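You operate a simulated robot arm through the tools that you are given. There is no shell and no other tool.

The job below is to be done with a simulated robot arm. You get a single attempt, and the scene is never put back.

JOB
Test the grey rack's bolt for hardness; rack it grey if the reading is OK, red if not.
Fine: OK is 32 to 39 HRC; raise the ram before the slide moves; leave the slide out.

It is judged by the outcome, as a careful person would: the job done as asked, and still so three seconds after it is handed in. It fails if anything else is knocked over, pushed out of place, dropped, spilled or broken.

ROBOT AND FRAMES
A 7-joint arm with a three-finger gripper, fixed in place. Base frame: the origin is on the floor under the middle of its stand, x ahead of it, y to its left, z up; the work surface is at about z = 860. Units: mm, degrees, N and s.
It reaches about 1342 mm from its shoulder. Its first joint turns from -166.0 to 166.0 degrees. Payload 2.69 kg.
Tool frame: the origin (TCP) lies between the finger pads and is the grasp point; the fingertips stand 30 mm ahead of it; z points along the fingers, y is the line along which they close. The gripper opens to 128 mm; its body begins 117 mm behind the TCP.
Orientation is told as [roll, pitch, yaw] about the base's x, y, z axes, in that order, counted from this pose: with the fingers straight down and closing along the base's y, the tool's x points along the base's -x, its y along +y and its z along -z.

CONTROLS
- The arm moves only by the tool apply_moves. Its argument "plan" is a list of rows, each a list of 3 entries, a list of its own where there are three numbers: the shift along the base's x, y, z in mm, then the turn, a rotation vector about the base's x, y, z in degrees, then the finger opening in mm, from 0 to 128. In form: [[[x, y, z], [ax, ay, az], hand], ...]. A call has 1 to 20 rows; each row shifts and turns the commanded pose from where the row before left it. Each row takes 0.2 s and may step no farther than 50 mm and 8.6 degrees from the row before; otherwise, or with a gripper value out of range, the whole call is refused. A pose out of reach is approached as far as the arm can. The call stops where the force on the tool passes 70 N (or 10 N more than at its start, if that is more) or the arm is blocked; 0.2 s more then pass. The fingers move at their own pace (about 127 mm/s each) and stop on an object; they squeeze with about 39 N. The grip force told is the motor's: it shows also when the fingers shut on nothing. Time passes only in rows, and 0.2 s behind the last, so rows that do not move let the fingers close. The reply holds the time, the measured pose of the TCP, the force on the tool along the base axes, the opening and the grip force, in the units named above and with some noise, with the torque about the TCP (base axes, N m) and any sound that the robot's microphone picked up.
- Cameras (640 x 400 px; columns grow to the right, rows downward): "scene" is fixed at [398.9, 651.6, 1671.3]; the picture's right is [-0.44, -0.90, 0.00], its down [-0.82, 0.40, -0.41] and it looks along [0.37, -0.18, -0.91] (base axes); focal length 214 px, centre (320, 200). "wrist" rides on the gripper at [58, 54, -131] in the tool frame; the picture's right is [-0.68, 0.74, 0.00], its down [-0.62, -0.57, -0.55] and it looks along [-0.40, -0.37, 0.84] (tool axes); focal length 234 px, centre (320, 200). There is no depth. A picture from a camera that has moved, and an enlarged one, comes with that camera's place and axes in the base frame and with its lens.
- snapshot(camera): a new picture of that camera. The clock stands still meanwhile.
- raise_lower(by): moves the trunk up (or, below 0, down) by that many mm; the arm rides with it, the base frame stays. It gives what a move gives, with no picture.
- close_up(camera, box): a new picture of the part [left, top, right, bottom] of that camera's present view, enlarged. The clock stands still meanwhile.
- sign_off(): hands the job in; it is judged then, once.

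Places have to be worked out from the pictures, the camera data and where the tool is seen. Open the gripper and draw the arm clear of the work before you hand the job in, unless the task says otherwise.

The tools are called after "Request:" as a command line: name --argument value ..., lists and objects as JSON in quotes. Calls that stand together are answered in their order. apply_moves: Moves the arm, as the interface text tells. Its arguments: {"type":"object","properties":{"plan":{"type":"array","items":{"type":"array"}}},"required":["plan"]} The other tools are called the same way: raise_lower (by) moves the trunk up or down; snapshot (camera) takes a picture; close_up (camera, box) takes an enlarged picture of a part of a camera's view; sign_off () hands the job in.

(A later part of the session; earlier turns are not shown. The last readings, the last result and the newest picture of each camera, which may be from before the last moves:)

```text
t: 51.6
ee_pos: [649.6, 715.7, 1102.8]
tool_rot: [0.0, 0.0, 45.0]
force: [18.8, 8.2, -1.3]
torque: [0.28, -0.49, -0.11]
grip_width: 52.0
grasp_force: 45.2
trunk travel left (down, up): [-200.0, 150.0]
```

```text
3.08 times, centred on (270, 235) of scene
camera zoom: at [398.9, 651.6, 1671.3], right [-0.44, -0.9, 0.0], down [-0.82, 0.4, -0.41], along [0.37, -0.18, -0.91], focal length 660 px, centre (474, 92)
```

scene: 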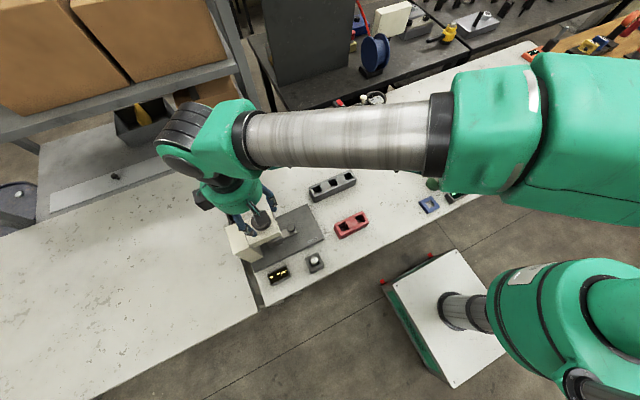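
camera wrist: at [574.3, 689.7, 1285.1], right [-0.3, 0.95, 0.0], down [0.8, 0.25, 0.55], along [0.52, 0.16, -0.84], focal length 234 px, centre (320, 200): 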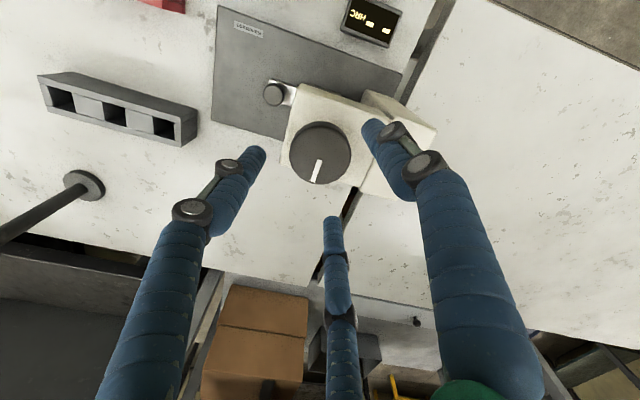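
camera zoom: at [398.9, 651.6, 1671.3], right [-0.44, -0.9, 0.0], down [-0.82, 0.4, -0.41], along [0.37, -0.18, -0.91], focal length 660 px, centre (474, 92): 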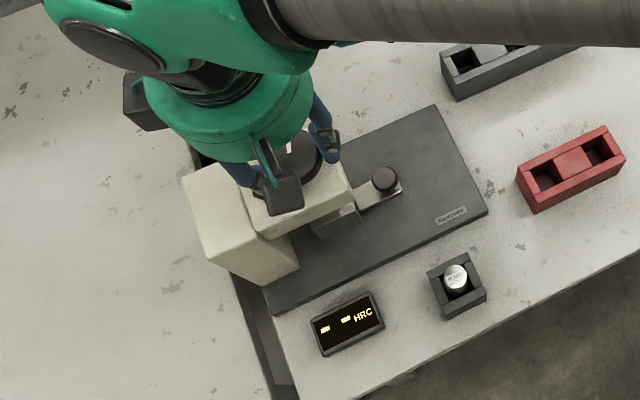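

The dial turned freely with the fingers and didn't slip. I'll ease the side load and continue clockwise while watching the display.

Request:
apply_moves --plan '[[[1, 0.4, 0], [0, 0, -6], 46], [[0.6, 0.3, 0], [0, 0, -6], 46], [[0, 0, 0], [0, 0, -6], 46], [[0, 0, 0], [0, 0, -6], 46], [[0, 0, 0], [0, 0, -6], 46], [[0, 0, 0], [0, 0, 0], 46]]'

Request:
close_up --camera "wrist" --box '[210, 70, 430, 260]'

Request:
close_up --camera "scene" --box '[200, 170, 340, 300]'

```text
t: 53.0
ee_pos: [648.5, 715.5, 1103.1]
tool_rot: [-0.1, 0.1, 14.9]
force: [3.3, -12.8, -4.2]
torque: [-0.45, -0.07, -0.16]
grip_width: 52.2
grasp_force: 44.8
trunk travel left (down, up): [-200.0, 150.0]
```

```text
2.11 times, centred on (320, 165) of wrist
camera zoom: at [579.9, 750.6, 1234.2], right [0.46, 0.89, 0.0], down [0.74, -0.39, 0.55], along [0.49, -0.26, -0.84], focal length 493 px, centre (320, 274)
```

zoom: 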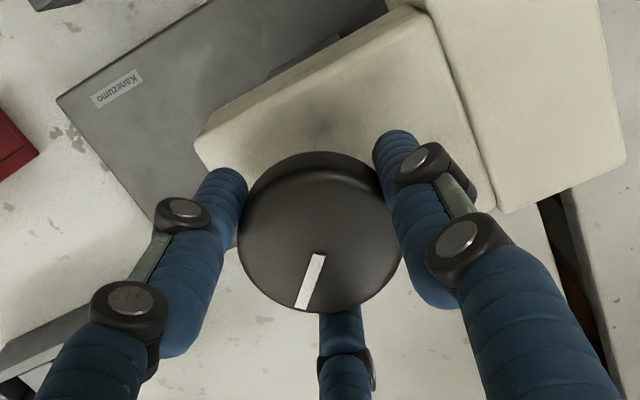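

```text
3.08 times, centred on (270, 235) of scene
camera zoom: at [398.9, 651.6, 1671.3], right [-0.44, -0.9, 0.0], down [-0.82, 0.4, -0.41], along [0.37, -0.18, -0.91], focal length 660 px, centre (474, 92)
```

zoom: 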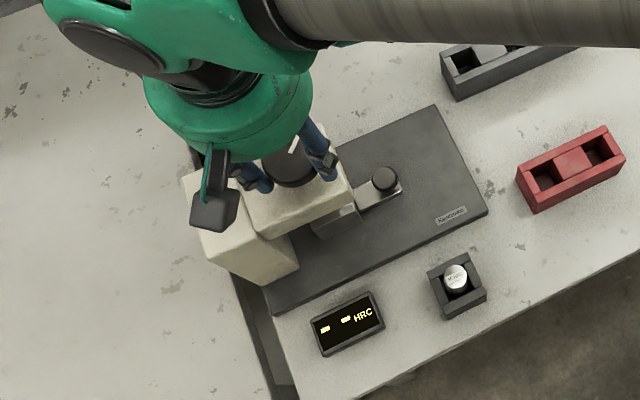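

The dial has turned 45° in total with no reading yet and light torque. I'll continue clockwise.

Request:
apply_moves --plan '[[[0, -0.8, 0], [0, 0, -6], 46], [[0, 0, 0], [0, 0, -6], 46], [[0, 0, 0], [0, 0, -6], 46], [[0, 0, 0], [0, 0, -6], 46], [[0, 0, 0], [0, 0, -6], 46], [[0, 0, 0], [0, 0, 0], 46]]'

Request:
close_up --camera "wrist" --box '[210, 70, 430, 260]'

Request:
close_up --camera "scene" --box '[200, 170, 340, 300]'

```text
t: 54.4
ee_pos: [649.4, 715.1, 1104.1]
tool_rot: [0.0, 0.0, -14.9]
force: [-4.6, -11.4, -6.6]
torque: [-0.32, 0.32, -0.14]
grip_width: 52.1
grasp_force: 45.4
trunk travel left (down, up): [-200.0, 150.0]
```

```text
2.11 times, centred on (320, 165) of wrist
camera zoom: at [607.6, 780.8, 1234.2], right [0.84, 0.54, 0.0], down [0.45, -0.71, 0.55], along [0.29, -0.46, -0.84], focal length 493 px, centre (320, 274)
```

zoom: 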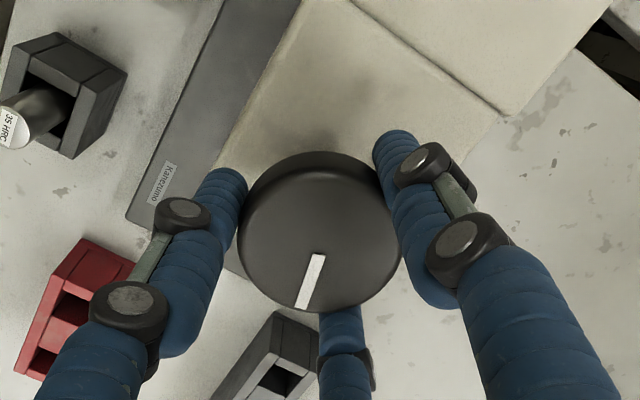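

```text
3.08 times, centred on (270, 235) of scene
camera zoom: at [398.9, 651.6, 1671.3], right [-0.44, -0.9, 0.0], down [-0.82, 0.4, -0.41], along [0.37, -0.18, -0.91], focal length 660 px, centre (474, 92)
```

zoom: 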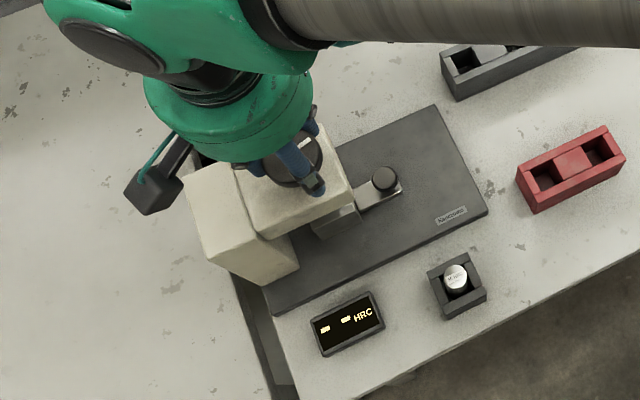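

The dial has turned 75° with no change on the display. I'll continue clockwise, watching for rising torque or a sound.

Request:
apply_moves --plan '[[[0, -0.6, 0], [0, 0, -6], 46], [[0, 0, 0], [0, 0, -6], 46], [[0, 0, 0], [0, 0, -6], 46], [[0, 0, 0], [0, 0, -6], 46], [[0, 0, 0], [0, 0, -6], 46], [[0, 0, 0], [0, 0, 0], 46]]'

Request:
close_up --camera "wrist" --box '[210, 70, 430, 260]'

Request:
close_up --camera "scene" --box '[200, 170, 340, 300]'

```text
t: 55.8
ee_pos: [649.8, 715.0, 1104.0]
tool_rot: [0.0, 0.1, -44.9]
force: [-10.8, 0.5, -6.6]
torque: [0.3, 0.17, -0.13]
grip_width: 52.0
grasp_force: 44.6
trunk travel left (down, up): [-200.0, 150.0]
```

```text
2.11 times, centred on (320, 165) of wrist
camera zoom: at [646.8, 793.2, 1234.2], right [1.0, 0.04, 0.0], down [0.04, -0.84, 0.55], along [0.02, -0.55, -0.84], focal length 493 px, centre (320, 274)
```

zoom: 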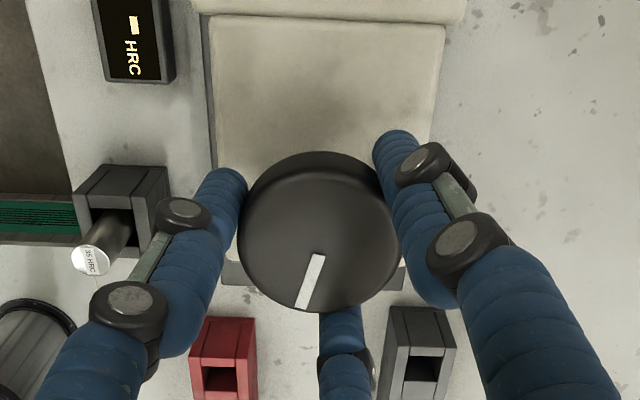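

```text
3.08 times, centred on (270, 235) of scene
camera zoom: at [398.9, 651.6, 1671.3], right [-0.44, -0.9, 0.0], down [-0.82, 0.4, -0.41], along [0.37, -0.18, -0.91], focal length 660 px, centre (474, 92)
```

zoom: 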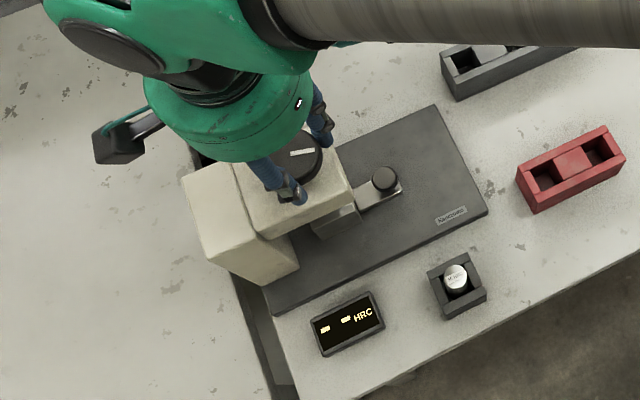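

105° clockwise and still free, with no reading. I'll continue further clockwise.

Request:
apply_moves --plan '[[[-0.5, 0, -0.5], [0, 0, -6], 46], [[0, 0, 0], [0, 0, -6], 46], [[0, 0, 0], [0, 0, -6], 46], [[0, 0, 0], [0, 0, -6], 46], [[0, 0, 0], [0, 0, -6], 46], [[0, 0, 0], [0, 0, 0], 46]]'

Request:
close_up --camera "wrist" --box '[210, 70, 430, 260]'

Request:
close_up --camera "scene" --box '[200, 170, 340, 300]'

```text
t: 57.2
ee_pos: [649.9, 716.5, 1104.1]
tool_rot: [0.0, 0.1, -75.0]
force: [-14.8, 5.1, -5.8]
torque: [0.11, 0.26, -0.08]
grip_width: 52.2
grasp_force: 44.8
trunk travel left (down, up): [-200.0, 150.0]
```

```text
2.11 times, centred on (320, 165) of wrist
camera zoom: at [686.9, 784.4, 1234.1], right [0.89, -0.46, 0.0], down [-0.39, -0.74, 0.55], along [-0.25, -0.49, -0.84], focal length 493 px, centre (320, 274)
```

zoom: 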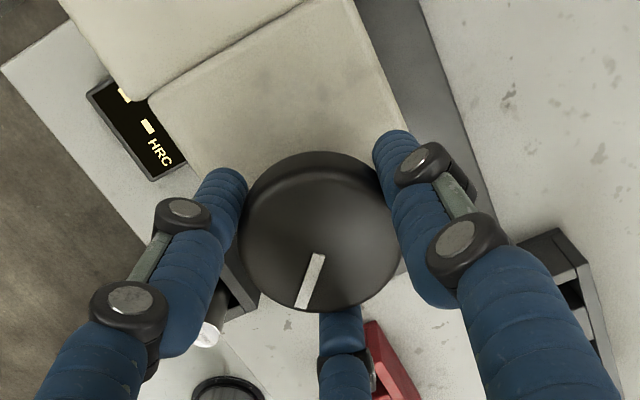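

```text
3.08 times, centred on (270, 235) of scene
camera zoom: at [398.9, 651.6, 1671.3], right [-0.44, -0.9, 0.0], down [-0.82, 0.4, -0.41], along [0.37, -0.18, -0.91], focal length 660 px, centre (474, 92)
```

zoom: 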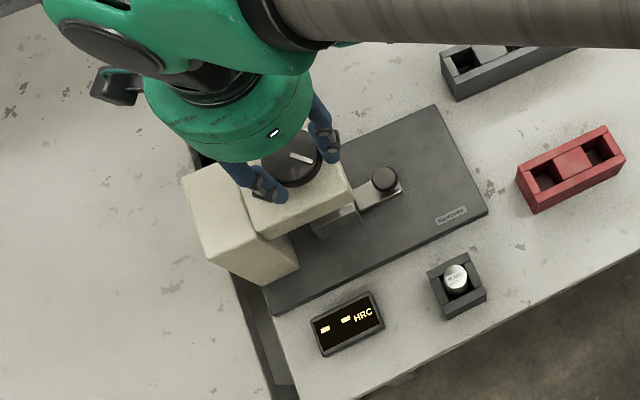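

135° and still free. I'll continue clockwise; if nothing changes I'll go and inspect the ram's position.

Request:
apply_moves --plan '[[[-0.8, 0.3, 0], [0, 0, -6], 46], [[0, 0, 0], [0, 0, -6], 46], [[0, 0, 0], [0, 0, -6], 46], [[0, 0, 0], [0, 0, -6], 46], [[0, 0, 0], [0, 0, -6], 46], [[0, 0, 0], [0, 0, 0], 46]]'

Request:
close_up --camera "wrist" --box '[210, 70, 430, 260]'

Request:
close_up --camera "scene" --box '[200, 170, 340, 300]'

```text
t: 58.6
ee_pos: [649.4, 715.4, 1103.3]
tool_rot: [0.0, 0.1, -105.0]
force: [4.1, 7.4, 5.7]
torque: [0.03, -0.16, -0.09]
grip_width: 52.1
grasp_force: 44.7
trunk travel left (down, up): [-200.0, 150.0]
```

```text
2.11 times, centred on (320, 165) of wrist
camera zoom: at [717.0, 756.3, 1234.3], right [0.54, -0.84, 0.0], down [-0.71, -0.45, 0.55], along [-0.46, -0.29, -0.84], focal length 493 px, centre (320, 274)
```

zoom: 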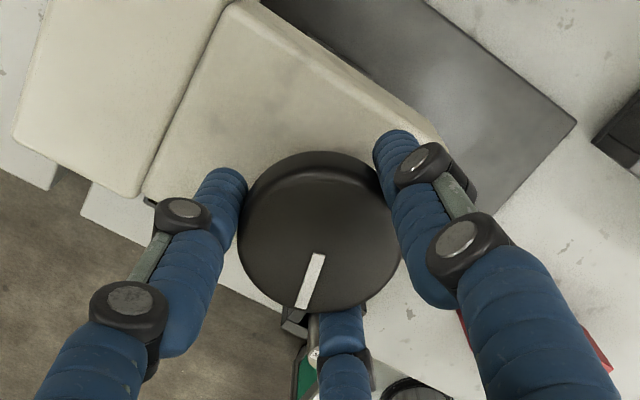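

```text
3.08 times, centred on (270, 235) of scene
camera zoom: at [398.9, 651.6, 1671.3], right [-0.44, -0.9, 0.0], down [-0.82, 0.4, -0.41], along [0.37, -0.18, -0.91], focal length 660 px, centre (474, 92)
```

zoom: 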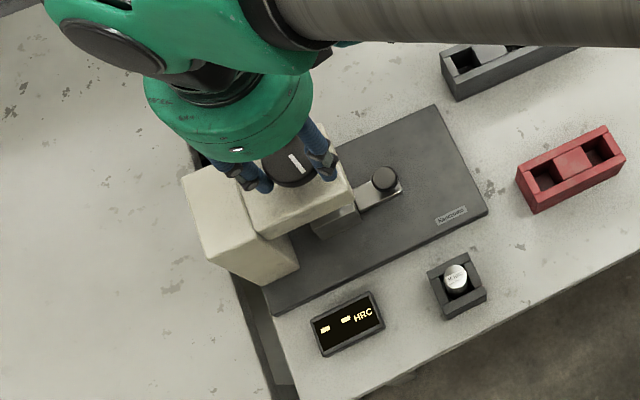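

165° clockwise with no change on the display. One more increment, then I'll inspect the ram.

Request:
apply_moves --plan '[[[0.3, 0.4, 0.5], [0, 0, -6], 46], [[0, 0, 0], [0, 0, -6], 46], [[0, 0, 0], [0, 0, -6], 46], [[0, 0, 0], [0, 0, -6], 46], [[0, 0, 0], [0, 0, -6], 46], [[0, 0, 0], [0, 0, 0], 46]]'

Request:
close_up --camera "wrist" --box '[210, 70, 430, 260]'

Request:
close_up --camera "scene" --box '[200, 170, 340, 300]'

```text
t: 60.0
ee_pos: [650.1, 714.9, 1103.4]
tool_rot: [-0.5, -0.1, -124.0]
force: [-50.5, 25.9, -2.2]
torque: [0.48, 1.11, -0.07]
grip_width: 52.1
grasp_force: 44.7
out of reach, approached as far as the arm can: row 4, 5
trunk travel left (down, up): [-200.0, 150.0]
```

```text
2.11 times, centred on (320, 165) of wrist
camera zoom: at [729.1, 731.8, 1233.1], right [0.23, -0.97, -0.01], down [-0.81, -0.2, 0.56], along [-0.54, -0.13, -0.83], focal length 493 px, centre (320, 274)
```

zoom: 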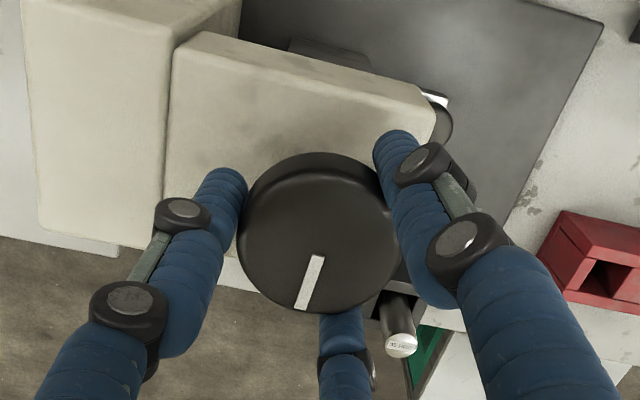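

```text
3.08 times, centred on (270, 235) of scene
camera zoom: at [398.9, 651.6, 1671.3], right [-0.44, -0.9, 0.0], down [-0.82, 0.4, -0.41], along [0.37, -0.18, -0.91], focal length 660 px, centre (474, 92)
```

zoom: 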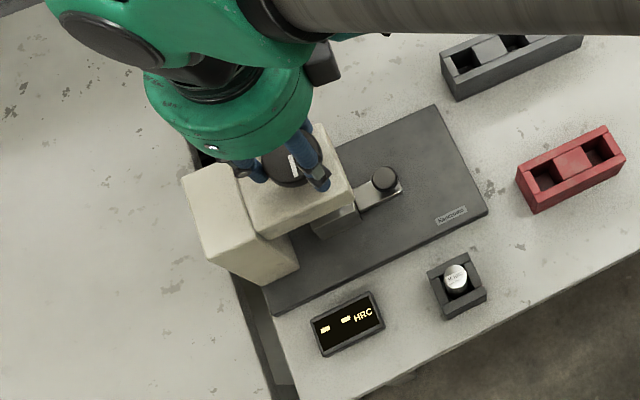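

That's the wrist limit at yaw −124°, with the dial turned 184° clockwise and no reading. I'll release the dial, back the wrist off, rise, and see whether the dial stays.

Request:
apply_moves --plan '[[[0, 0, 0], [0, 0, 0], 60], [[0, 0, 0], [0, 0, 0], 80], [[0, 0, 0], [0, 0, 6], 80], [[0, 0, 0], [0, 0, 6], 80], [[0, 0, 10], [0, 0, 6], 80], [[0, 0, 20], [0, 0, 0], 80], [[0, 0, 20], [0, 0, 0], 80], [[0, 0, 0], [0, 0, 0], 80]]'

Request:
snapshot --camera "wrist"

Request:
close_up --camera "scene" --box '[200, 170, 340, 300]'

```text
t: 61.8
ee_pos: [656.5, 712.3, 1155.2]
tool_rot: [-0.5, 0.0, -106.0]
force: [0.5, -0.1, -0.3]
torque: [0.05, -0.01, -0.03]
grip_width: 79.9
grasp_force: 0.0
trunk travel left (down, up): [-200.0, 150.0]
```

```text
taken
camera wrist: at [726.1, 752.3, 1286.0], right [0.52, -0.85, -0.01], down [-0.71, -0.44, 0.55], along [-0.48, -0.28, -0.83], focal length 234 px, centre (320, 200)
```

wrist: 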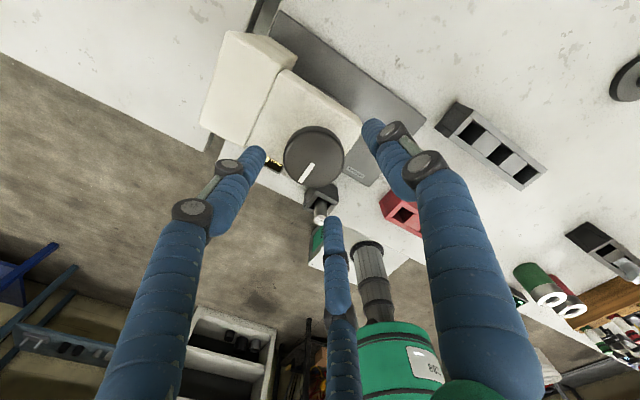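

```text
3.08 times, centred on (270, 235) of scene
camera zoom: at [398.9, 651.6, 1671.3], right [-0.44, -0.9, 0.0], down [-0.82, 0.4, -0.41], along [0.37, -0.18, -0.91], focal length 660 px, centre (474, 92)
```

zoom: 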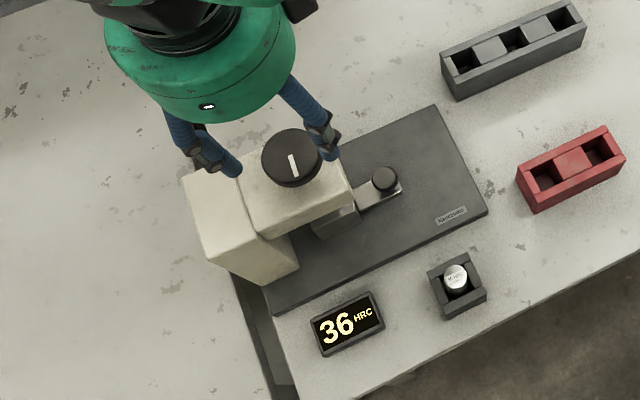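

The display now reads "36 HRC". I'll zoom in to confirm the digits.

Request:
close_up --camera "scene" --box '[262, 255, 302, 290]'

Request:
close_up --camera "wrist" --box '[230, 100, 400, 220]'

```text
11.43 times, centred on (282, 272) of scene
camera zoom: at [398.9, 651.6, 1671.3], right [-0.44, -0.9, 0.0], down [-0.82, 0.4, -0.41], along [0.37, -0.18, -0.91], focal length 2451 px, centre (754, -629)
```

zoom: 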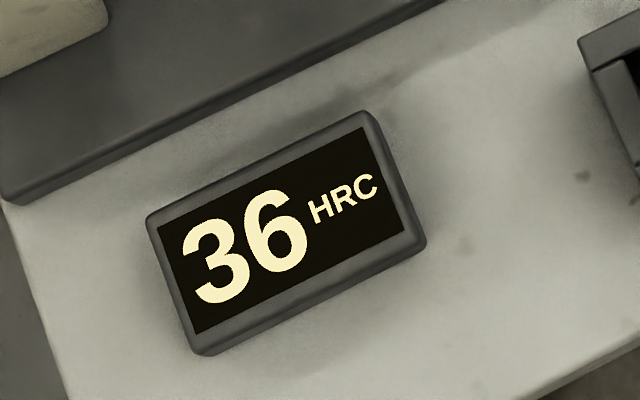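

```text
3.33 times, centred on (315, 160) of wrist
camera zoom: at [726.1, 752.3, 1286.0], right [0.52, -0.85, -0.01], down [-0.71, -0.44, 0.55], along [-0.48, -0.28, -0.83], focal length 781 px, centre (337, 333)
```

zoom: 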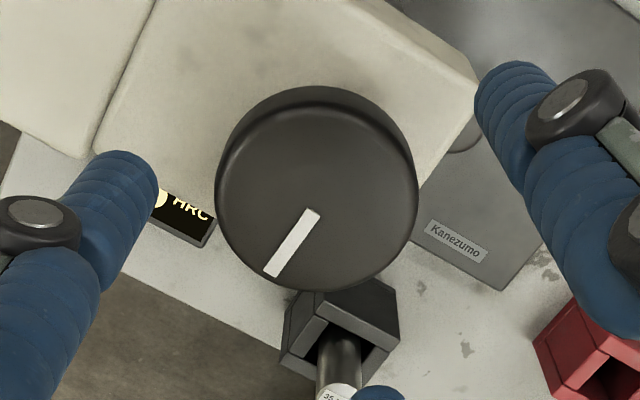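

The reading is 36 HRC, inside 32–39, so the bolt is OK and goes back to the grey rack. First the ram must go up, so I'll recentre over the dial, grip it, and turn it counter-clockwise by the same amount.

Request:
apply_moves --plan '[[[-7, 2.7, 0], [0.5, 0, 0], 80], [[0, 0, -20], [0, 0, 0], 80], [[0, 0, -20], [0, 0, 0], 80], [[0, 0, 0], [0, 0, 0], 80], [[0, 0, 0], [0, 0, 0], 80]]'

Request:
close_up --camera "wrist" --box '[210, 70, 430, 260]'

```text
t: 63.0
ee_pos: [650.4, 717.8, 1116.4]
tool_rot: [-0.7, 0.6, -106.0]
force: [0.3, -0.1, -0.7]
torque: [-0.03, 0.05, -0.01]
grip_width: 80.2
grasp_force: 0.0
trunk travel left (down, up): [-200.0, 150.0]
```

```text
2.11 times, centred on (320, 165) of wrist
camera zoom: at [719.5, 755.8, 1247.1], right [0.52, -0.85, -0.02], down [-0.71, -0.44, 0.55], along [-0.48, -0.28, -0.84], focal length 493 px, centre (320, 274)
```

zoom: 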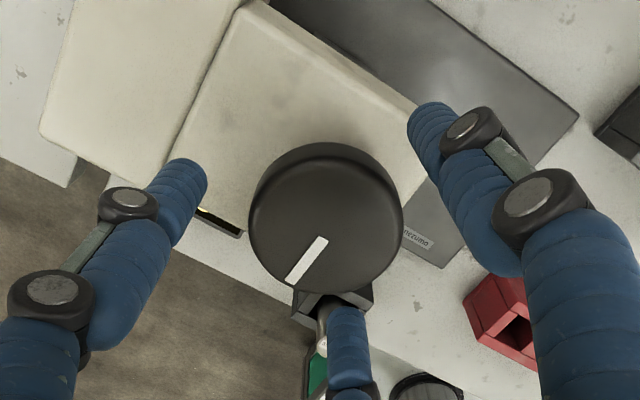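

The dial is about 2 mm off the tool axis. I'll correct that and the slight tilt, lower to grip height and close.

Request:
apply_moves --plan '[[[1.2, -2, 0], [-0.7, -0.5, 0], 80], [[0, 0, -7], [0, 0, 0], 80], [[0, 0, -6], [0, 0, 0], 80], [[0, 0, 0], [0, 0, 0], 66], [[0, 0, 0], [0, 0, 0], 56], [[0, 0, 0], [0, 0, 0], 46], [[0, 0, 0], [0, 0, 0], 46], [[0, 0, 0], [0, 0, 0], 46]]'

Request:
close_up --camera "wrist" --box '[210, 70, 430, 260]'

```text
t: 64.8
ee_pos: [649.9, 716.0, 1103.0]
tool_rot: [0.0, 0.0, -106.0]
force: [-2.6, 5.8, -0.2]
torque: [0.12, 0.05, -0.04]
grip_width: 53.4
grasp_force: 5.5
trunk travel left (down, up): [-200.0, 150.0]
```

```text
2.11 times, centred on (320, 165) of wrist
camera zoom: at [718.4, 755.0, 1234.3], right [0.52, -0.85, 0.0], down [-0.71, -0.44, 0.55], along [-0.47, -0.29, -0.84], focal length 493 px, centre (320, 274)
```

zoom: 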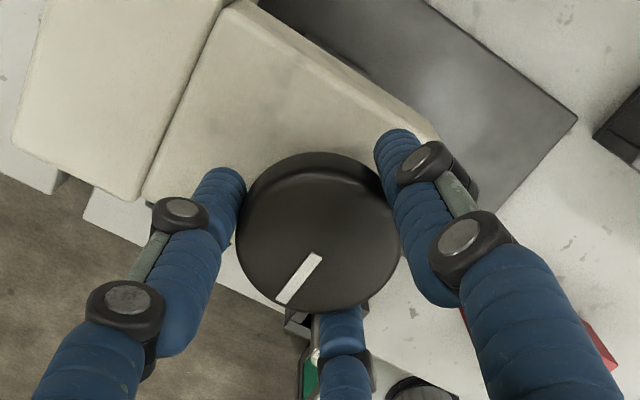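

The grip is settling on the dial. I'll now turn counter-clockwise in stages to raise the ram.

Request:
apply_moves --plan '[[[0, 0, 0], [0, 0, 3], 46], [[0, 0, 0], [0, 0, 6], 46], [[0, 0, 0], [0, 0, 6], 46], [[0, 0, 0], [0, 0, 6], 46], [[0, 0, 0], [0, 0, 6], 46], [[0, 0, 0], [0, 0, 6], 46], [[0, 0, 0], [0, 0, 6], 46], [[0, 0, 0], [0, 0, 6], 46], [[0, 0, 0], [0, 0, 0], 46]]'

Request:
close_up --camera "wrist" --box '[210, 70, 430, 260]'

Request:
close_up --camera "scene" --box '[200, 170, 340, 300]'

```text
t: 66.8
ee_pos: [649.1, 714.8, 1102.3]
tool_rot: [0.0, 0.0, -60.9]
force: [1.5, 11.2, 1.1]
torque: [0.29, -0.04, 0.05]
grip_width: 52.0
grasp_force: 45.2
trunk travel left (down, up): [-200.0, 150.0]
```

```text
2.11 times, centred on (320, 165) of wrist
camera zoom: at [668.8, 790.8, 1233.4], right [0.97, -0.23, 0.0], down [-0.19, -0.81, 0.55], along [-0.13, -0.53, -0.84], focal length 493 px, centre (320, 274)
```

zoom: 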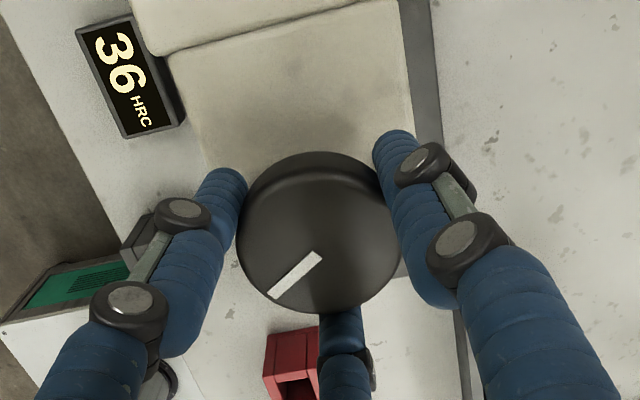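

```text
3.08 times, centred on (270, 235) of scene
camera zoom: at [398.9, 651.6, 1671.3], right [-0.44, -0.9, 0.0], down [-0.82, 0.4, -0.41], along [0.37, -0.18, -0.91], focal length 660 px, centre (474, 92)
```

zoom: 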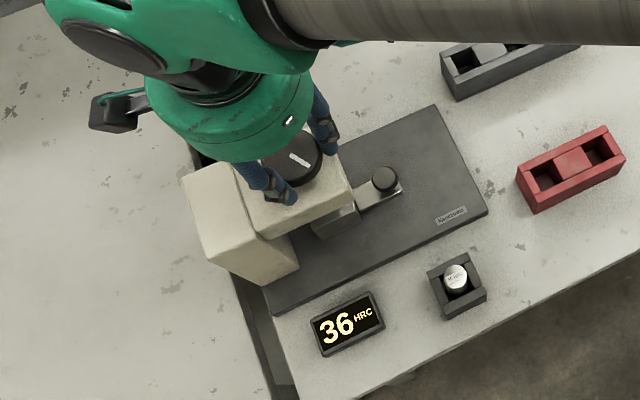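

The dial follows, and the reading stays at 36. I'll continue counter-clockwise.

Request:
apply_moves --plan '[[[0, 0.6, 0], [0, 0, 6], 46], [[0, 0, 0], [0, 0, 6], 46], [[0, 0, 0], [0, 0, 6], 46], [[0, 0, 0], [0, 0, 6], 46], [[0, 0, 0], [0, 0, 6], 46], [[0, 0, 0], [0, 0, 6], 46], [[0, 0, 0], [0, 0, 6], 46], [[0, 0, 0], [0, 0, 6], 46], [[0, 0, 0], [0, 0, 6], 46], [[0, 0, 0], [0, 0, 6], 46], [[0, 0, 0], [0, 0, 0], 46]]'

Request:
close_up --camera "wrist" --box '[210, 70, 430, 260]'

Request:
close_up --camera "scene" --box '[200, 170, 340, 300]'

```text
t: 69.2
ee_pos: [649.1, 714.1, 1103.2]
tool_rot: [0.0, 0.0, -0.9]
force: [6.5, 6.4, -1.7]
torque: [0.03, -0.24, 0.07]
grip_width: 51.8
grasp_force: 44.8
trunk travel left (down, up): [-200.0, 150.0]
```

```text
2.11 times, centred on (320, 165) of wrist
camera zoom: at [592.8, 768.4, 1233.4], right [0.69, 0.73, 0.0], down [0.61, -0.57, 0.55], along [0.4, -0.38, -0.84], focal length 493 px, centre (320, 274)
```

zoom: 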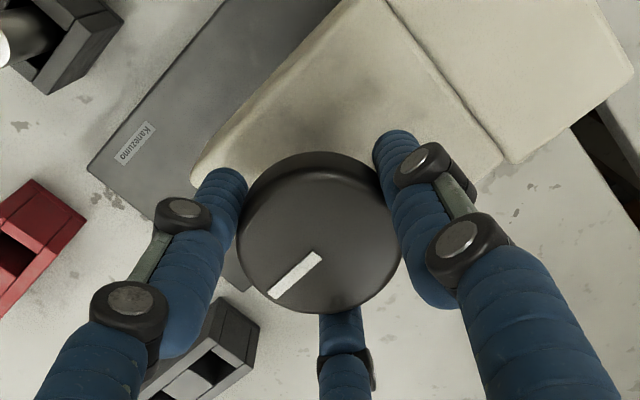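

```text
3.08 times, centred on (270, 235) of scene
camera zoom: at [398.9, 651.6, 1671.3], right [-0.44, -0.9, 0.0], down [-0.82, 0.4, -0.41], along [0.37, -0.18, -0.91], focal length 660 px, centre (474, 92)
```

zoom: 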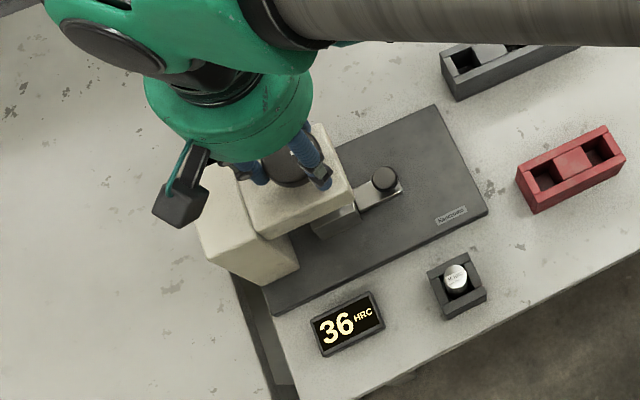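

The mark now points toward −y (about −92°); it started at about −6°. I'll turn another ~84° counter-clockwise to bring it back.

Request:
apply_moves --plan '[[[0.4, 0.4, 0], [0, 0, 6], 46], [[0, 0, 0], [0, 0, 6], 46], [[0, 0, 0], [0, 0, 6], 46], [[0, 0, 0], [0, 0, 6], 46], [[0, 0, 0], [0, 0, 6], 46], [[0, 0, 0], [0, 0, 6], 46], [[0, 0, 0], [0, 0, 6], 46], [[0, 0, 0], [0, 0, 6], 46], [[0, 0, 0], [0, 0, 6], 46], [[0, 0, 0], [0, 0, 6], 46], [[0, 0, 0], [0, 0, 0], 46]]'

Request:
apply_moves --plan '[[[0, 0, 0], [0, 0, 6], 46], [[0, 0, 0], [0, 0, 6], 46], [[0, 0, 0], [0, 0, 6], 46], [[0, 0, 0], [0, 0, 6], 46], [[0, 0, 0], [0, 0, 0], 46]]'

Request:
close_up --camera "wrist" --box '[210, 70, 430, 260]'

Request:
close_up --camera "scene" --box '[200, 170, 340, 300]'

```text
t: 71.6
ee_pos: [649.9, 714.9, 1101.9]
tool_rot: [0.0, 0.1, 59.2]
force: [-6.3, 5.8, -0.8]
torque: [0.2, 0.21, 0.03]
grip_width: 52.1
grasp_force: 44.8
trunk travel left (down, up): [-200.0, 150.0]
```

```text
t: 72.8
ee_pos: [649.6, 715.5, 1102.6]
tool_rot: [0.0, 0.0, 83.1]
force: [-1.5, 7.8, 1.7]
torque: [0.21, -0.09, 0.08]
grip_width: 52.0
grasp_force: 45.6
trunk travel left (down, up): [-200.0, 150.0]
```

```text
2.11 times, centred on (320, 165) of wrist
camera zoom: at [589.8, 662.4, 1233.3], right [-0.65, 0.76, 0.0], down [0.64, 0.54, 0.55], along [0.42, 0.36, -0.84], focal length 493 px, centre (320, 274)
```

zoom: 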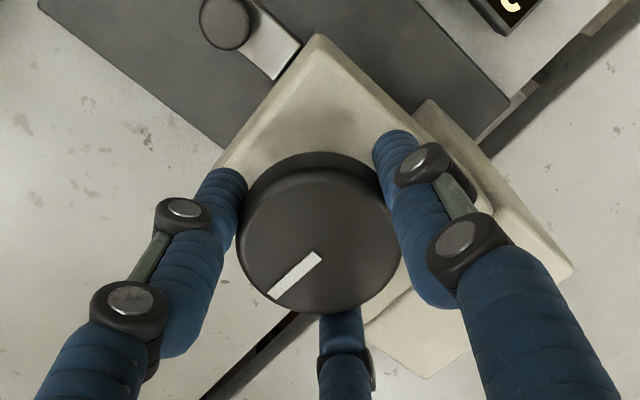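

```text
3.08 times, centred on (270, 235) of scene
camera zoom: at [398.9, 651.6, 1671.3], right [-0.44, -0.9, 0.0], down [-0.82, 0.4, -0.41], along [0.37, -0.18, -0.91], focal length 660 px, centre (474, 92)
```

zoom: 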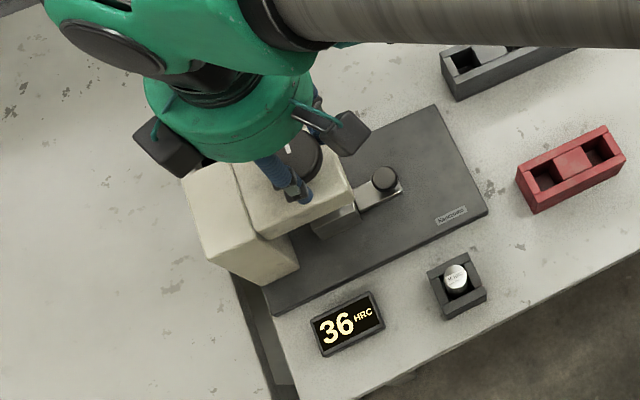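

The mark is within a few degrees of its starting place. I'll give it 6° more, then release and rise so I can check the dial and ram.

Request:
apply_moves --plan '[[[0, 0, 0], [0, 0, 5], 46], [[0, 0, 0], [0, 0, 0], 46], [[0, 0, 0], [0, 0, 0], 60], [[0, 0, 0], [0, 0, 0], 80], [[0, 0, 12], [0, 0, 0], 80], [[0, 0, 20], [0, 0, 0], 80], [[0, 0, 20], [0, 0, 0], 80], [[0, 0, 0], [0, 0, 0], 80]]'

Request:
close_up --camera "scene" --box '[200, 170, 340, 300]'

Request:
snapshot --camera "wrist"

```text
t: 74.6
ee_pos: [647.0, 714.5, 1154.3]
tool_rot: [-0.1, -0.1, 88.0]
force: [0.0, -0.6, -0.3]
torque: [0.03, -0.04, -0.03]
grip_width: 80.2
grasp_force: 0.0
trunk travel left (down, up): [-200.0, 150.0]
```

```text
3.08 times, centred on (270, 235) of scene
camera zoom: at [398.9, 651.6, 1671.3], right [-0.44, -0.9, 0.0], down [-0.82, 0.4, -0.41], along [0.37, -0.18, -0.91], focal length 660 px, centre (474, 92)
```

zoom: 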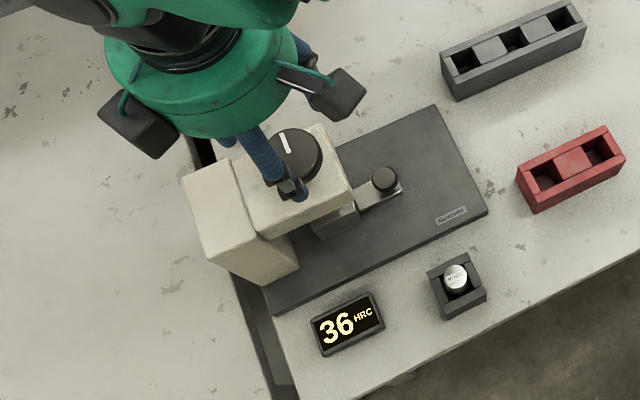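

```text
taken
camera wrist: at [593.0, 656.5, 1285.9], right [-0.71, 0.7, 0.0], down [0.59, 0.6, 0.55], along [0.38, 0.39, -0.84], focal length 234 px, centre (320, 200)
```

wrist: 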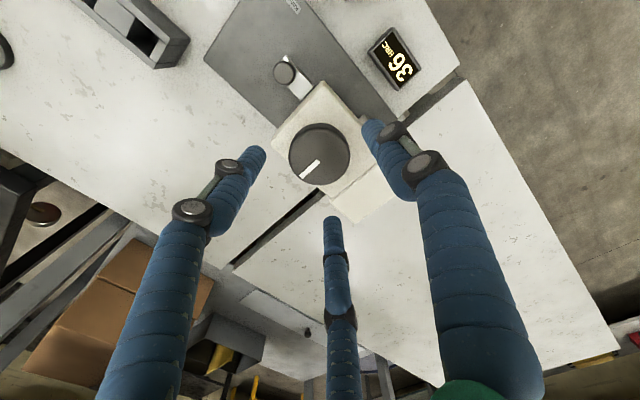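

The dial mark is back at its start. I'll return to the tilted slide-knob pose, where I can also see the ram tip against the bolt head, before touching the slide.

Request:
apply_moves --plan '[[[0, -34, 0], [0, 0, 0], 80], [[1, -35, 0], [0, 0, 0], 70], [[1, -34, 0], [0, 0, 0], 60], [[0, 0, 0], [0, 0, -7], 50], [[0, 0, 0], [0, 0, -7], 46], [[0, 0, 0], [0, 0, -7], 46], [[0, 0, 0], [0, 0, -7], 46], [[0, 0, 0], [6.7, 0, 0], 46], [[0, 0, 0], [6.7, 0, 0], 46], [[0, 0, 0], [6.6, 0, 0], 46], [[0, 0, -35], [0, 0, 0], 46], [[0, 5, -45], [0, 0, 0], 46], [[0, 5, -45], [0, 0, 0], 46], [[0, 5, -40], [0, 0, 0], 46], [[0, 0, 0], [0, 0, 0], 46], [[0, 0, 0], [0, 0, 0], 46]]'

Request:
snapshot --camera "wrist"

Request:
close_up --camera "wrist" --box '[270, 80, 560, 300]'

```text
t: 78.0
ee_pos: [652.2, 626.3, 990.2]
tool_rot: [10.3, -17.2, 58.4]
force: [-0.1, -0.6, -0.3]
torque: [-0.01, 0.0, -0.01]
grip_width: 46.0
grasp_force: 0.1
trunk travel left (down, up): [-200.0, 150.0]
```

```text
taken
camera wrist: at [576.7, 558.2, 1104.7], right [-0.3, 0.9, 0.33], down [0.8, 0.05, 0.6], along [0.52, 0.44, -0.73], focal length 234 px, centre (320, 200)
```

wrist: 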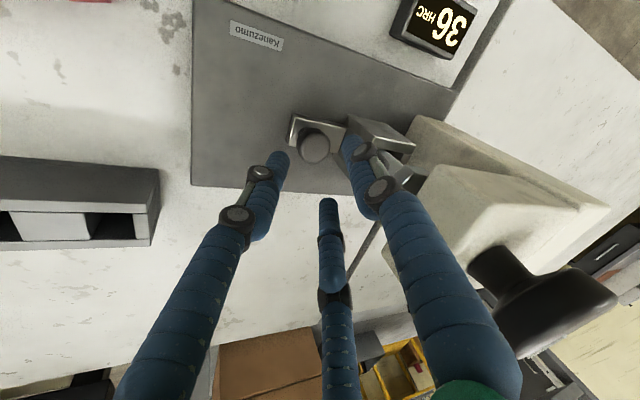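

```text
1.82 times, centred on (415, 190) of wrist
camera zoom: at [576.7, 558.2, 1104.7], right [-0.3, 0.9, 0.33], down [0.8, 0.05, 0.6], along [0.52, 0.44, -0.73], focal length 426 px, centre (147, 218)
```

zoom: 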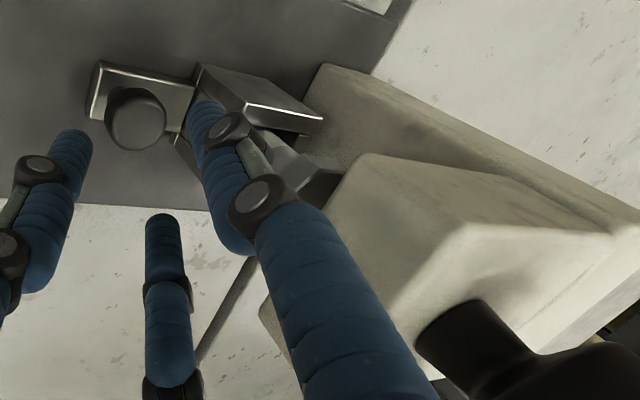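

I need to be lower to see the ram tip. I'll descend to just above the slide knob and look.

Request:
apply_moves --plan '[[[-1.5, 7, -20], [0, 0, 0], 46], [[-1, 6, -18], [0, 0, 0], 46], [[0, 0, 0], [0, 0, 0], 46], [[0, 0, 0], [0, 0, 0], 46]]'

Request:
close_up --camera "wrist" --box '[270, 110, 560, 300]'

Request:
close_up --camera "wrist" --box '[400, 150, 560, 270]'

Request:
close_up --camera "wrist" --box '[220, 70, 420, 220]'

```text
t: 79.0
ee_pos: [650.6, 639.6, 951.7]
tool_rot: [10.3, -17.2, 58.5]
force: [-0.3, -0.1, 0.1]
torque: [0.02, -0.01, 0.0]
grip_width: 45.9
grasp_force: 0.0
trunk travel left (down, up): [-200.0, 150.0]
```

```text
2.11 times, centred on (415, 205) of wrist
camera zoom: at [576.3, 570.9, 1066.1], right [-0.3, 0.9, 0.33], down [0.8, 0.05, 0.6], along [0.52, 0.44, -0.73], focal length 493 px, centre (120, 190)
```

zoom: 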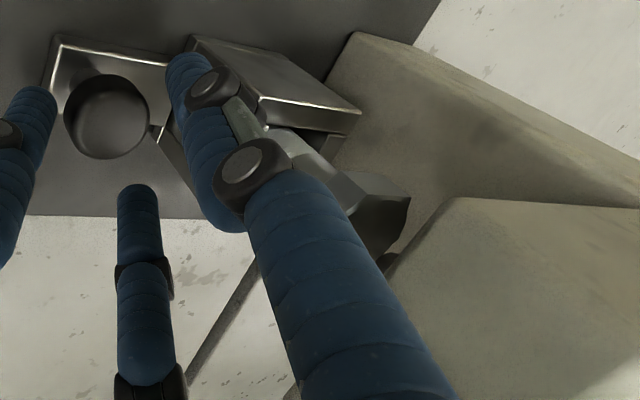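

```text
3.33 times, centred on (480, 210) of wrist
camera zoom: at [576.3, 570.9, 1066.1], right [-0.3, 0.9, 0.33], down [0.8, 0.05, 0.6], along [0.52, 0.44, -0.73], focal length 781 px, centre (-213, 167)
```

zoom: 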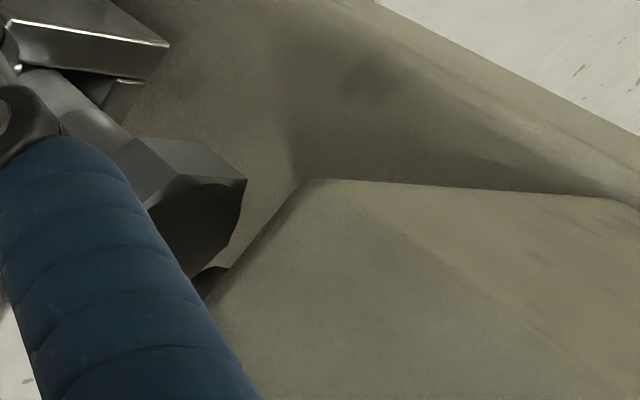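

```text
2.67 times, centred on (320, 145) of wrist
camera zoom: at [576.3, 570.9, 1066.1], right [-0.3, 0.9, 0.33], down [0.8, 0.05, 0.6], along [0.52, 0.44, -0.73], focal length 624 px, centre (320, 347)
```

zoom: 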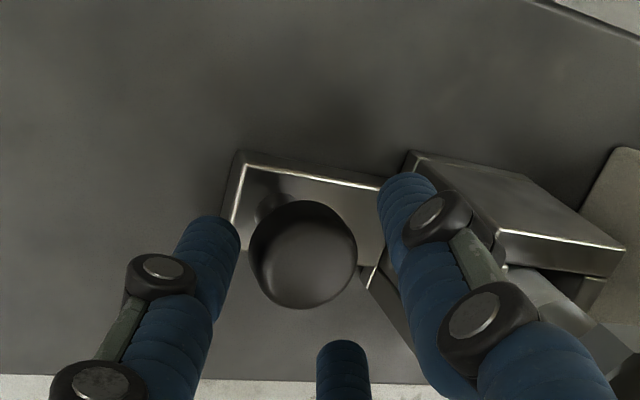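

The ram tip is nearly hidden from here. I'll descend to grip height without closing; that's the same pose as my earlier reference picture, so I can compare the ram's position.

Request:
apply_moves --plan '[[[-0.7, 0.7, -10], [0, 0, 0], 46], [[0, 0, -9], [0, 0, 0], 46], [[0, 0, 0], [0, 0, 0], 46], [[0, 0, 0], [0, 0, 0], 46]]'

Request:
close_up --camera "wrist" --box '[270, 110, 560, 300]'

Request:
close_up --camera "wrist" --box '[400, 180, 560, 300]'

Request:
close_up --camera "wrist" --box '[220, 70, 420, 220]'

```text
t: 80.0
ee_pos: [649.8, 639.5, 931.4]
tool_rot: [10.3, -17.2, 58.5]
force: [-0.4, 0.0, 0.5]
torque: [0.02, -0.01, -0.01]
grip_width: 46.0
grasp_force: 0.1
trunk travel left (down, up): [-200.0, 150.0]
```

```text
2.11 times, centred on (415, 205) of wrist
camera zoom: at [574.9, 570.8, 1046.5], right [-0.3, 0.9, 0.33], down [0.8, 0.05, 0.6], along [0.52, 0.44, -0.73], focal length 493 px, centre (120, 190)
```

zoom: 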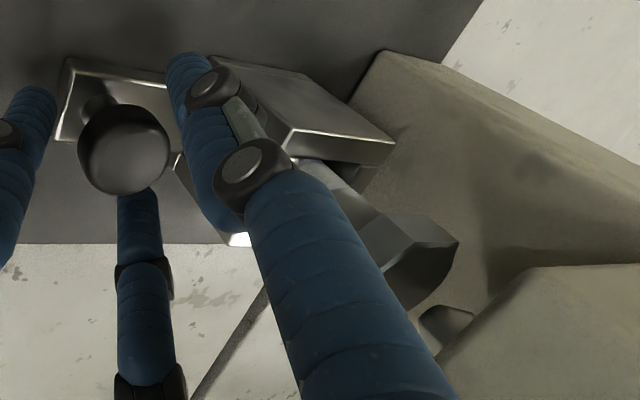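

```text
3.33 times, centred on (480, 240) of wrist
camera zoom: at [574.9, 570.8, 1046.5], right [-0.3, 0.9, 0.33], down [0.8, 0.05, 0.6], along [0.52, 0.44, -0.73], focal length 781 px, centre (-213, 67)
```

zoom: 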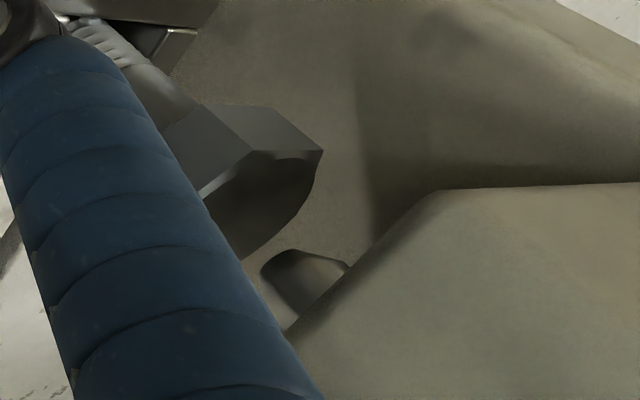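

```text
2.67 times, centred on (320, 145) of wrist
camera zoom: at [574.9, 570.8, 1046.5], right [-0.3, 0.9, 0.33], down [0.8, 0.05, 0.6], along [0.52, 0.44, -0.73], focal length 624 px, centre (320, 347)
```

zoom: 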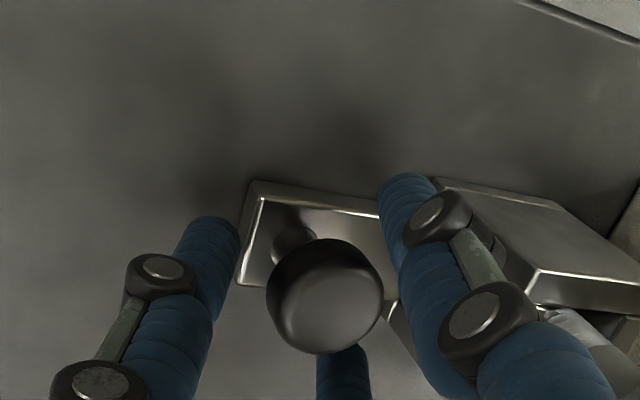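

The ram tip sits exactly where it did before the test, so it is raised. Now I'll grip the slide knob and start drawing the slide out.

Request:
apply_moves --plan '[[[0, 1.3, 0], [0, 0, 0], 46], [[0, 0, 0], [0, 0, 0], 36], [[0, 0, 0], [0, 0, 0], 27], [[0, 0, 0], [0, 0, 0], 24], [[0, 0, 0], [0, 0, 0], 24]]'

Request:
apply_moves --plan '[[[0, -3, 0], [0, 0, 0], 24], [[0, -5, 0], [0, 0, 0], 24], [[0, -6, 0], [0, 0, 0], 24], [[0, 0, 0], [0, 0, 0], 24]]'

Request:
close_up --camera "wrist" --box '[270, 110, 560, 300]'

```text
t: 81.2
ee_pos: [649.0, 638.7, 931.4]
tool_rot: [10.4, -17.2, 58.5]
force: [0.6, -10.8, -2.2]
torque: [-0.19, -0.05, -0.04]
grip_width: 27.6
grasp_force: 45.2
trunk travel left (down, up): [-200.0, 150.0]
```

```text
t: 82.2
ee_pos: [649.1, 627.1, 931.6]
tool_rot: [10.3, -17.0, 58.4]
force: [6.5, -1.1, -13.3]
torque: [0.06, -0.02, -0.07]
grip_width: 27.7
grasp_force: 44.9
trunk travel left (down, up): [-200.0, 150.0]
```

```text
2.11 times, centred on (415, 205) of wrist
camera zoom: at [574.7, 559.1, 1046.5], right [-0.3, 0.9, 0.33], down [0.8, 0.05, 0.6], along [0.52, 0.44, -0.73], focal length 493 px, centre (120, 190)
```

zoom: 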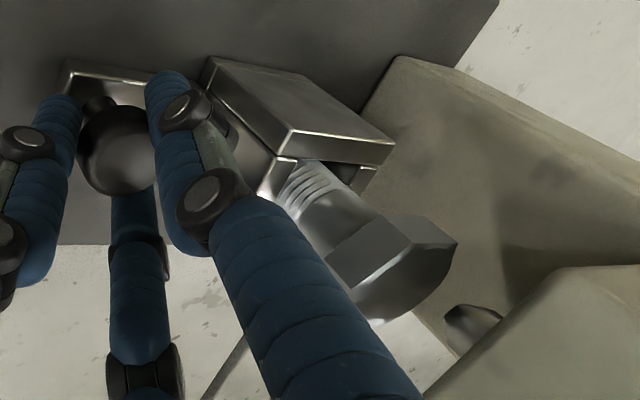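

The slide is coming out with the bolt standing and clear of the ram. I'll continue toward −y.

Request:
apply_moves --plan '[[[0, -7, -0.8], [0, 0, 0], 24], [[0, -8, 0], [0, 0, 0], 24], [[0, -8, 0], [0, 0, 0], 24], [[0, -8, 0], [0, 0, 0], 24], [[0, -8, 0], [0, 0, 0], 24], [[0, -8, 0], [0, 0, 0], 24], [[0, -6, 0], [0, 0, 0], 24], [[0, 0, 0], [0, 0, 0], 24]]'

Request:
close_up --camera "scene" --box '[220, 170, 360, 270]'

```text
t: 84.0
ee_pos: [650.6, 574.8, 932.8]
tool_rot: [10.3, -17.2, 58.4]
force: [4.9, -2.1, -8.0]
torque: [0.02, -0.25, -0.16]
grip_width: 27.8
grasp_force: 44.7
trunk travel left (down, up): [-200.0, 150.0]
```

```text
4.00 times, centred on (290, 220) of scene
camera zoom: at [398.9, 651.6, 1671.3], right [-0.44, -0.9, 0.0], down [-0.82, 0.4, -0.41], along [0.37, -0.18, -0.91], focal length 858 px, centre (440, 120)
```

zoom: 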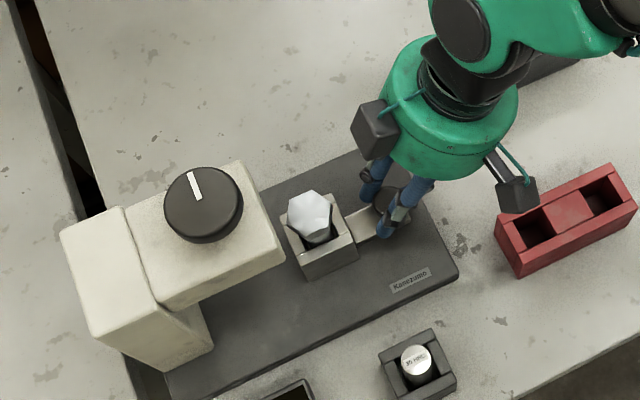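

The bolt is clear of the head. I'll pull the slide the rest of the way to its out stop, near y ≈ 522.

Request:
apply_moves --plan '[[[0, -8, 0], [0, 0, 0], 24], [[0, -8, 0], [0, 0, 0], 24], [[0, -8, 0], [0, 0, 0], 24], [[0, -7, 0], [0, 0, 0], 24], [[0, -6, 0], [0, 0, 0], 24], [[0, -5, 0], [0, 0, 0], 24], [[0, -4, 0], [0, 0, 0], 24], [[0, 0, 0], [0, 0, 0], 24]]'

Request:
close_up --camera "scene" --box '[220, 170, 360, 270]'

```text
t: 85.8
ee_pos: [650.7, 530.1, 932.6]
tool_rot: [10.3, -17.2, 58.5]
force: [1.7, 1.1, 1.7]
torque: [0.04, 0.03, 0.1]
grip_width: 27.5
grasp_force: 45.3
trunk travel left (down, up): [-200.0, 150.0]
```

```text
4.00 times, centred on (290, 220) of scene
camera zoom: at [398.9, 651.6, 1671.3], right [-0.44, -0.9, 0.0], down [-0.82, 0.4, -0.41], along [0.37, -0.18, -0.91], focal length 858 px, centre (440, 120)
```

zoom: 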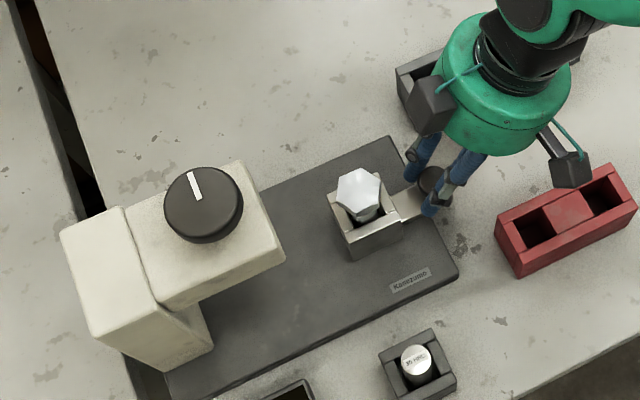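

Nearly at the original out position. I'll go on in small steps until it meets the stop.

Request:
apply_moves --plan '[[[0, -3, 0], [0, 0, 0], 24], [[0, -3, 0], [0, 0, 0], 24], [[0, 0, 0], [0, 0, 0], 24]]'

Request:
apply_moves --plan '[[[0, -2, 0], [0, 0, 0], 24], [[0, 0, 0], [0, 0, 0], 24]]'

Request:
close_up --camera "scene" --box '[220, 170, 360, 270]'

```text
t: 86.6
ee_pos: [650.7, 523.2, 932.3]
tool_rot: [10.3, -17.2, 58.5]
force: [3.3, -0.3, 1.1]
torque: [0.02, -0.12, -0.09]
grip_width: 27.6
grasp_force: 45.0
trunk travel left (down, up): [-200.0, 150.0]
```

```text
t: 87.2
ee_pos: [649.6, 521.1, 931.4]
tool_rot: [10.3, -17.1, 58.4]
force: [8.5, -0.8, -3.5]
torque: [0.07, -0.34, -0.16]
grip_width: 27.8
grasp_force: 45.5
trunk travel left (down, up): [-200.0, 150.0]
```

```text
4.00 times, centred on (290, 220) of scene
camera zoom: at [398.9, 651.6, 1671.3], right [-0.44, -0.9, 0.0], down [-0.82, 0.4, -0.41], along [0.37, -0.18, -0.91], focal length 858 px, centre (440, 120)
```

zoom: 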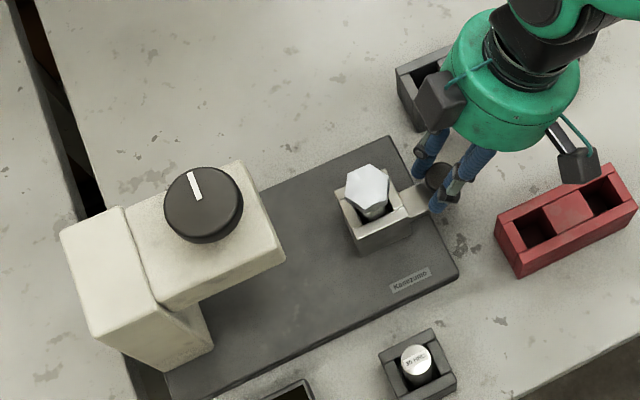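

The slide is back at its original position in the picture. One more small pull will show whether this is the stop.

Request:
apply_moves --plan '[[[0, -2, 0], [0, 0, 0], 24], [[0, 0, 0], [0, 0, 0], 24]]'

```text
t: 87.8
ee_pos: [649.2, 518.9, 932.5]
tool_rot: [10.3, -17.2, 58.5]
force: [7.9, 10.0, -1.1]
torque: [0.38, -0.04, -0.04]
grip_width: 27.8
grasp_force: 44.8
trunk travel left (down, up): [-200.0, 150.0]
```

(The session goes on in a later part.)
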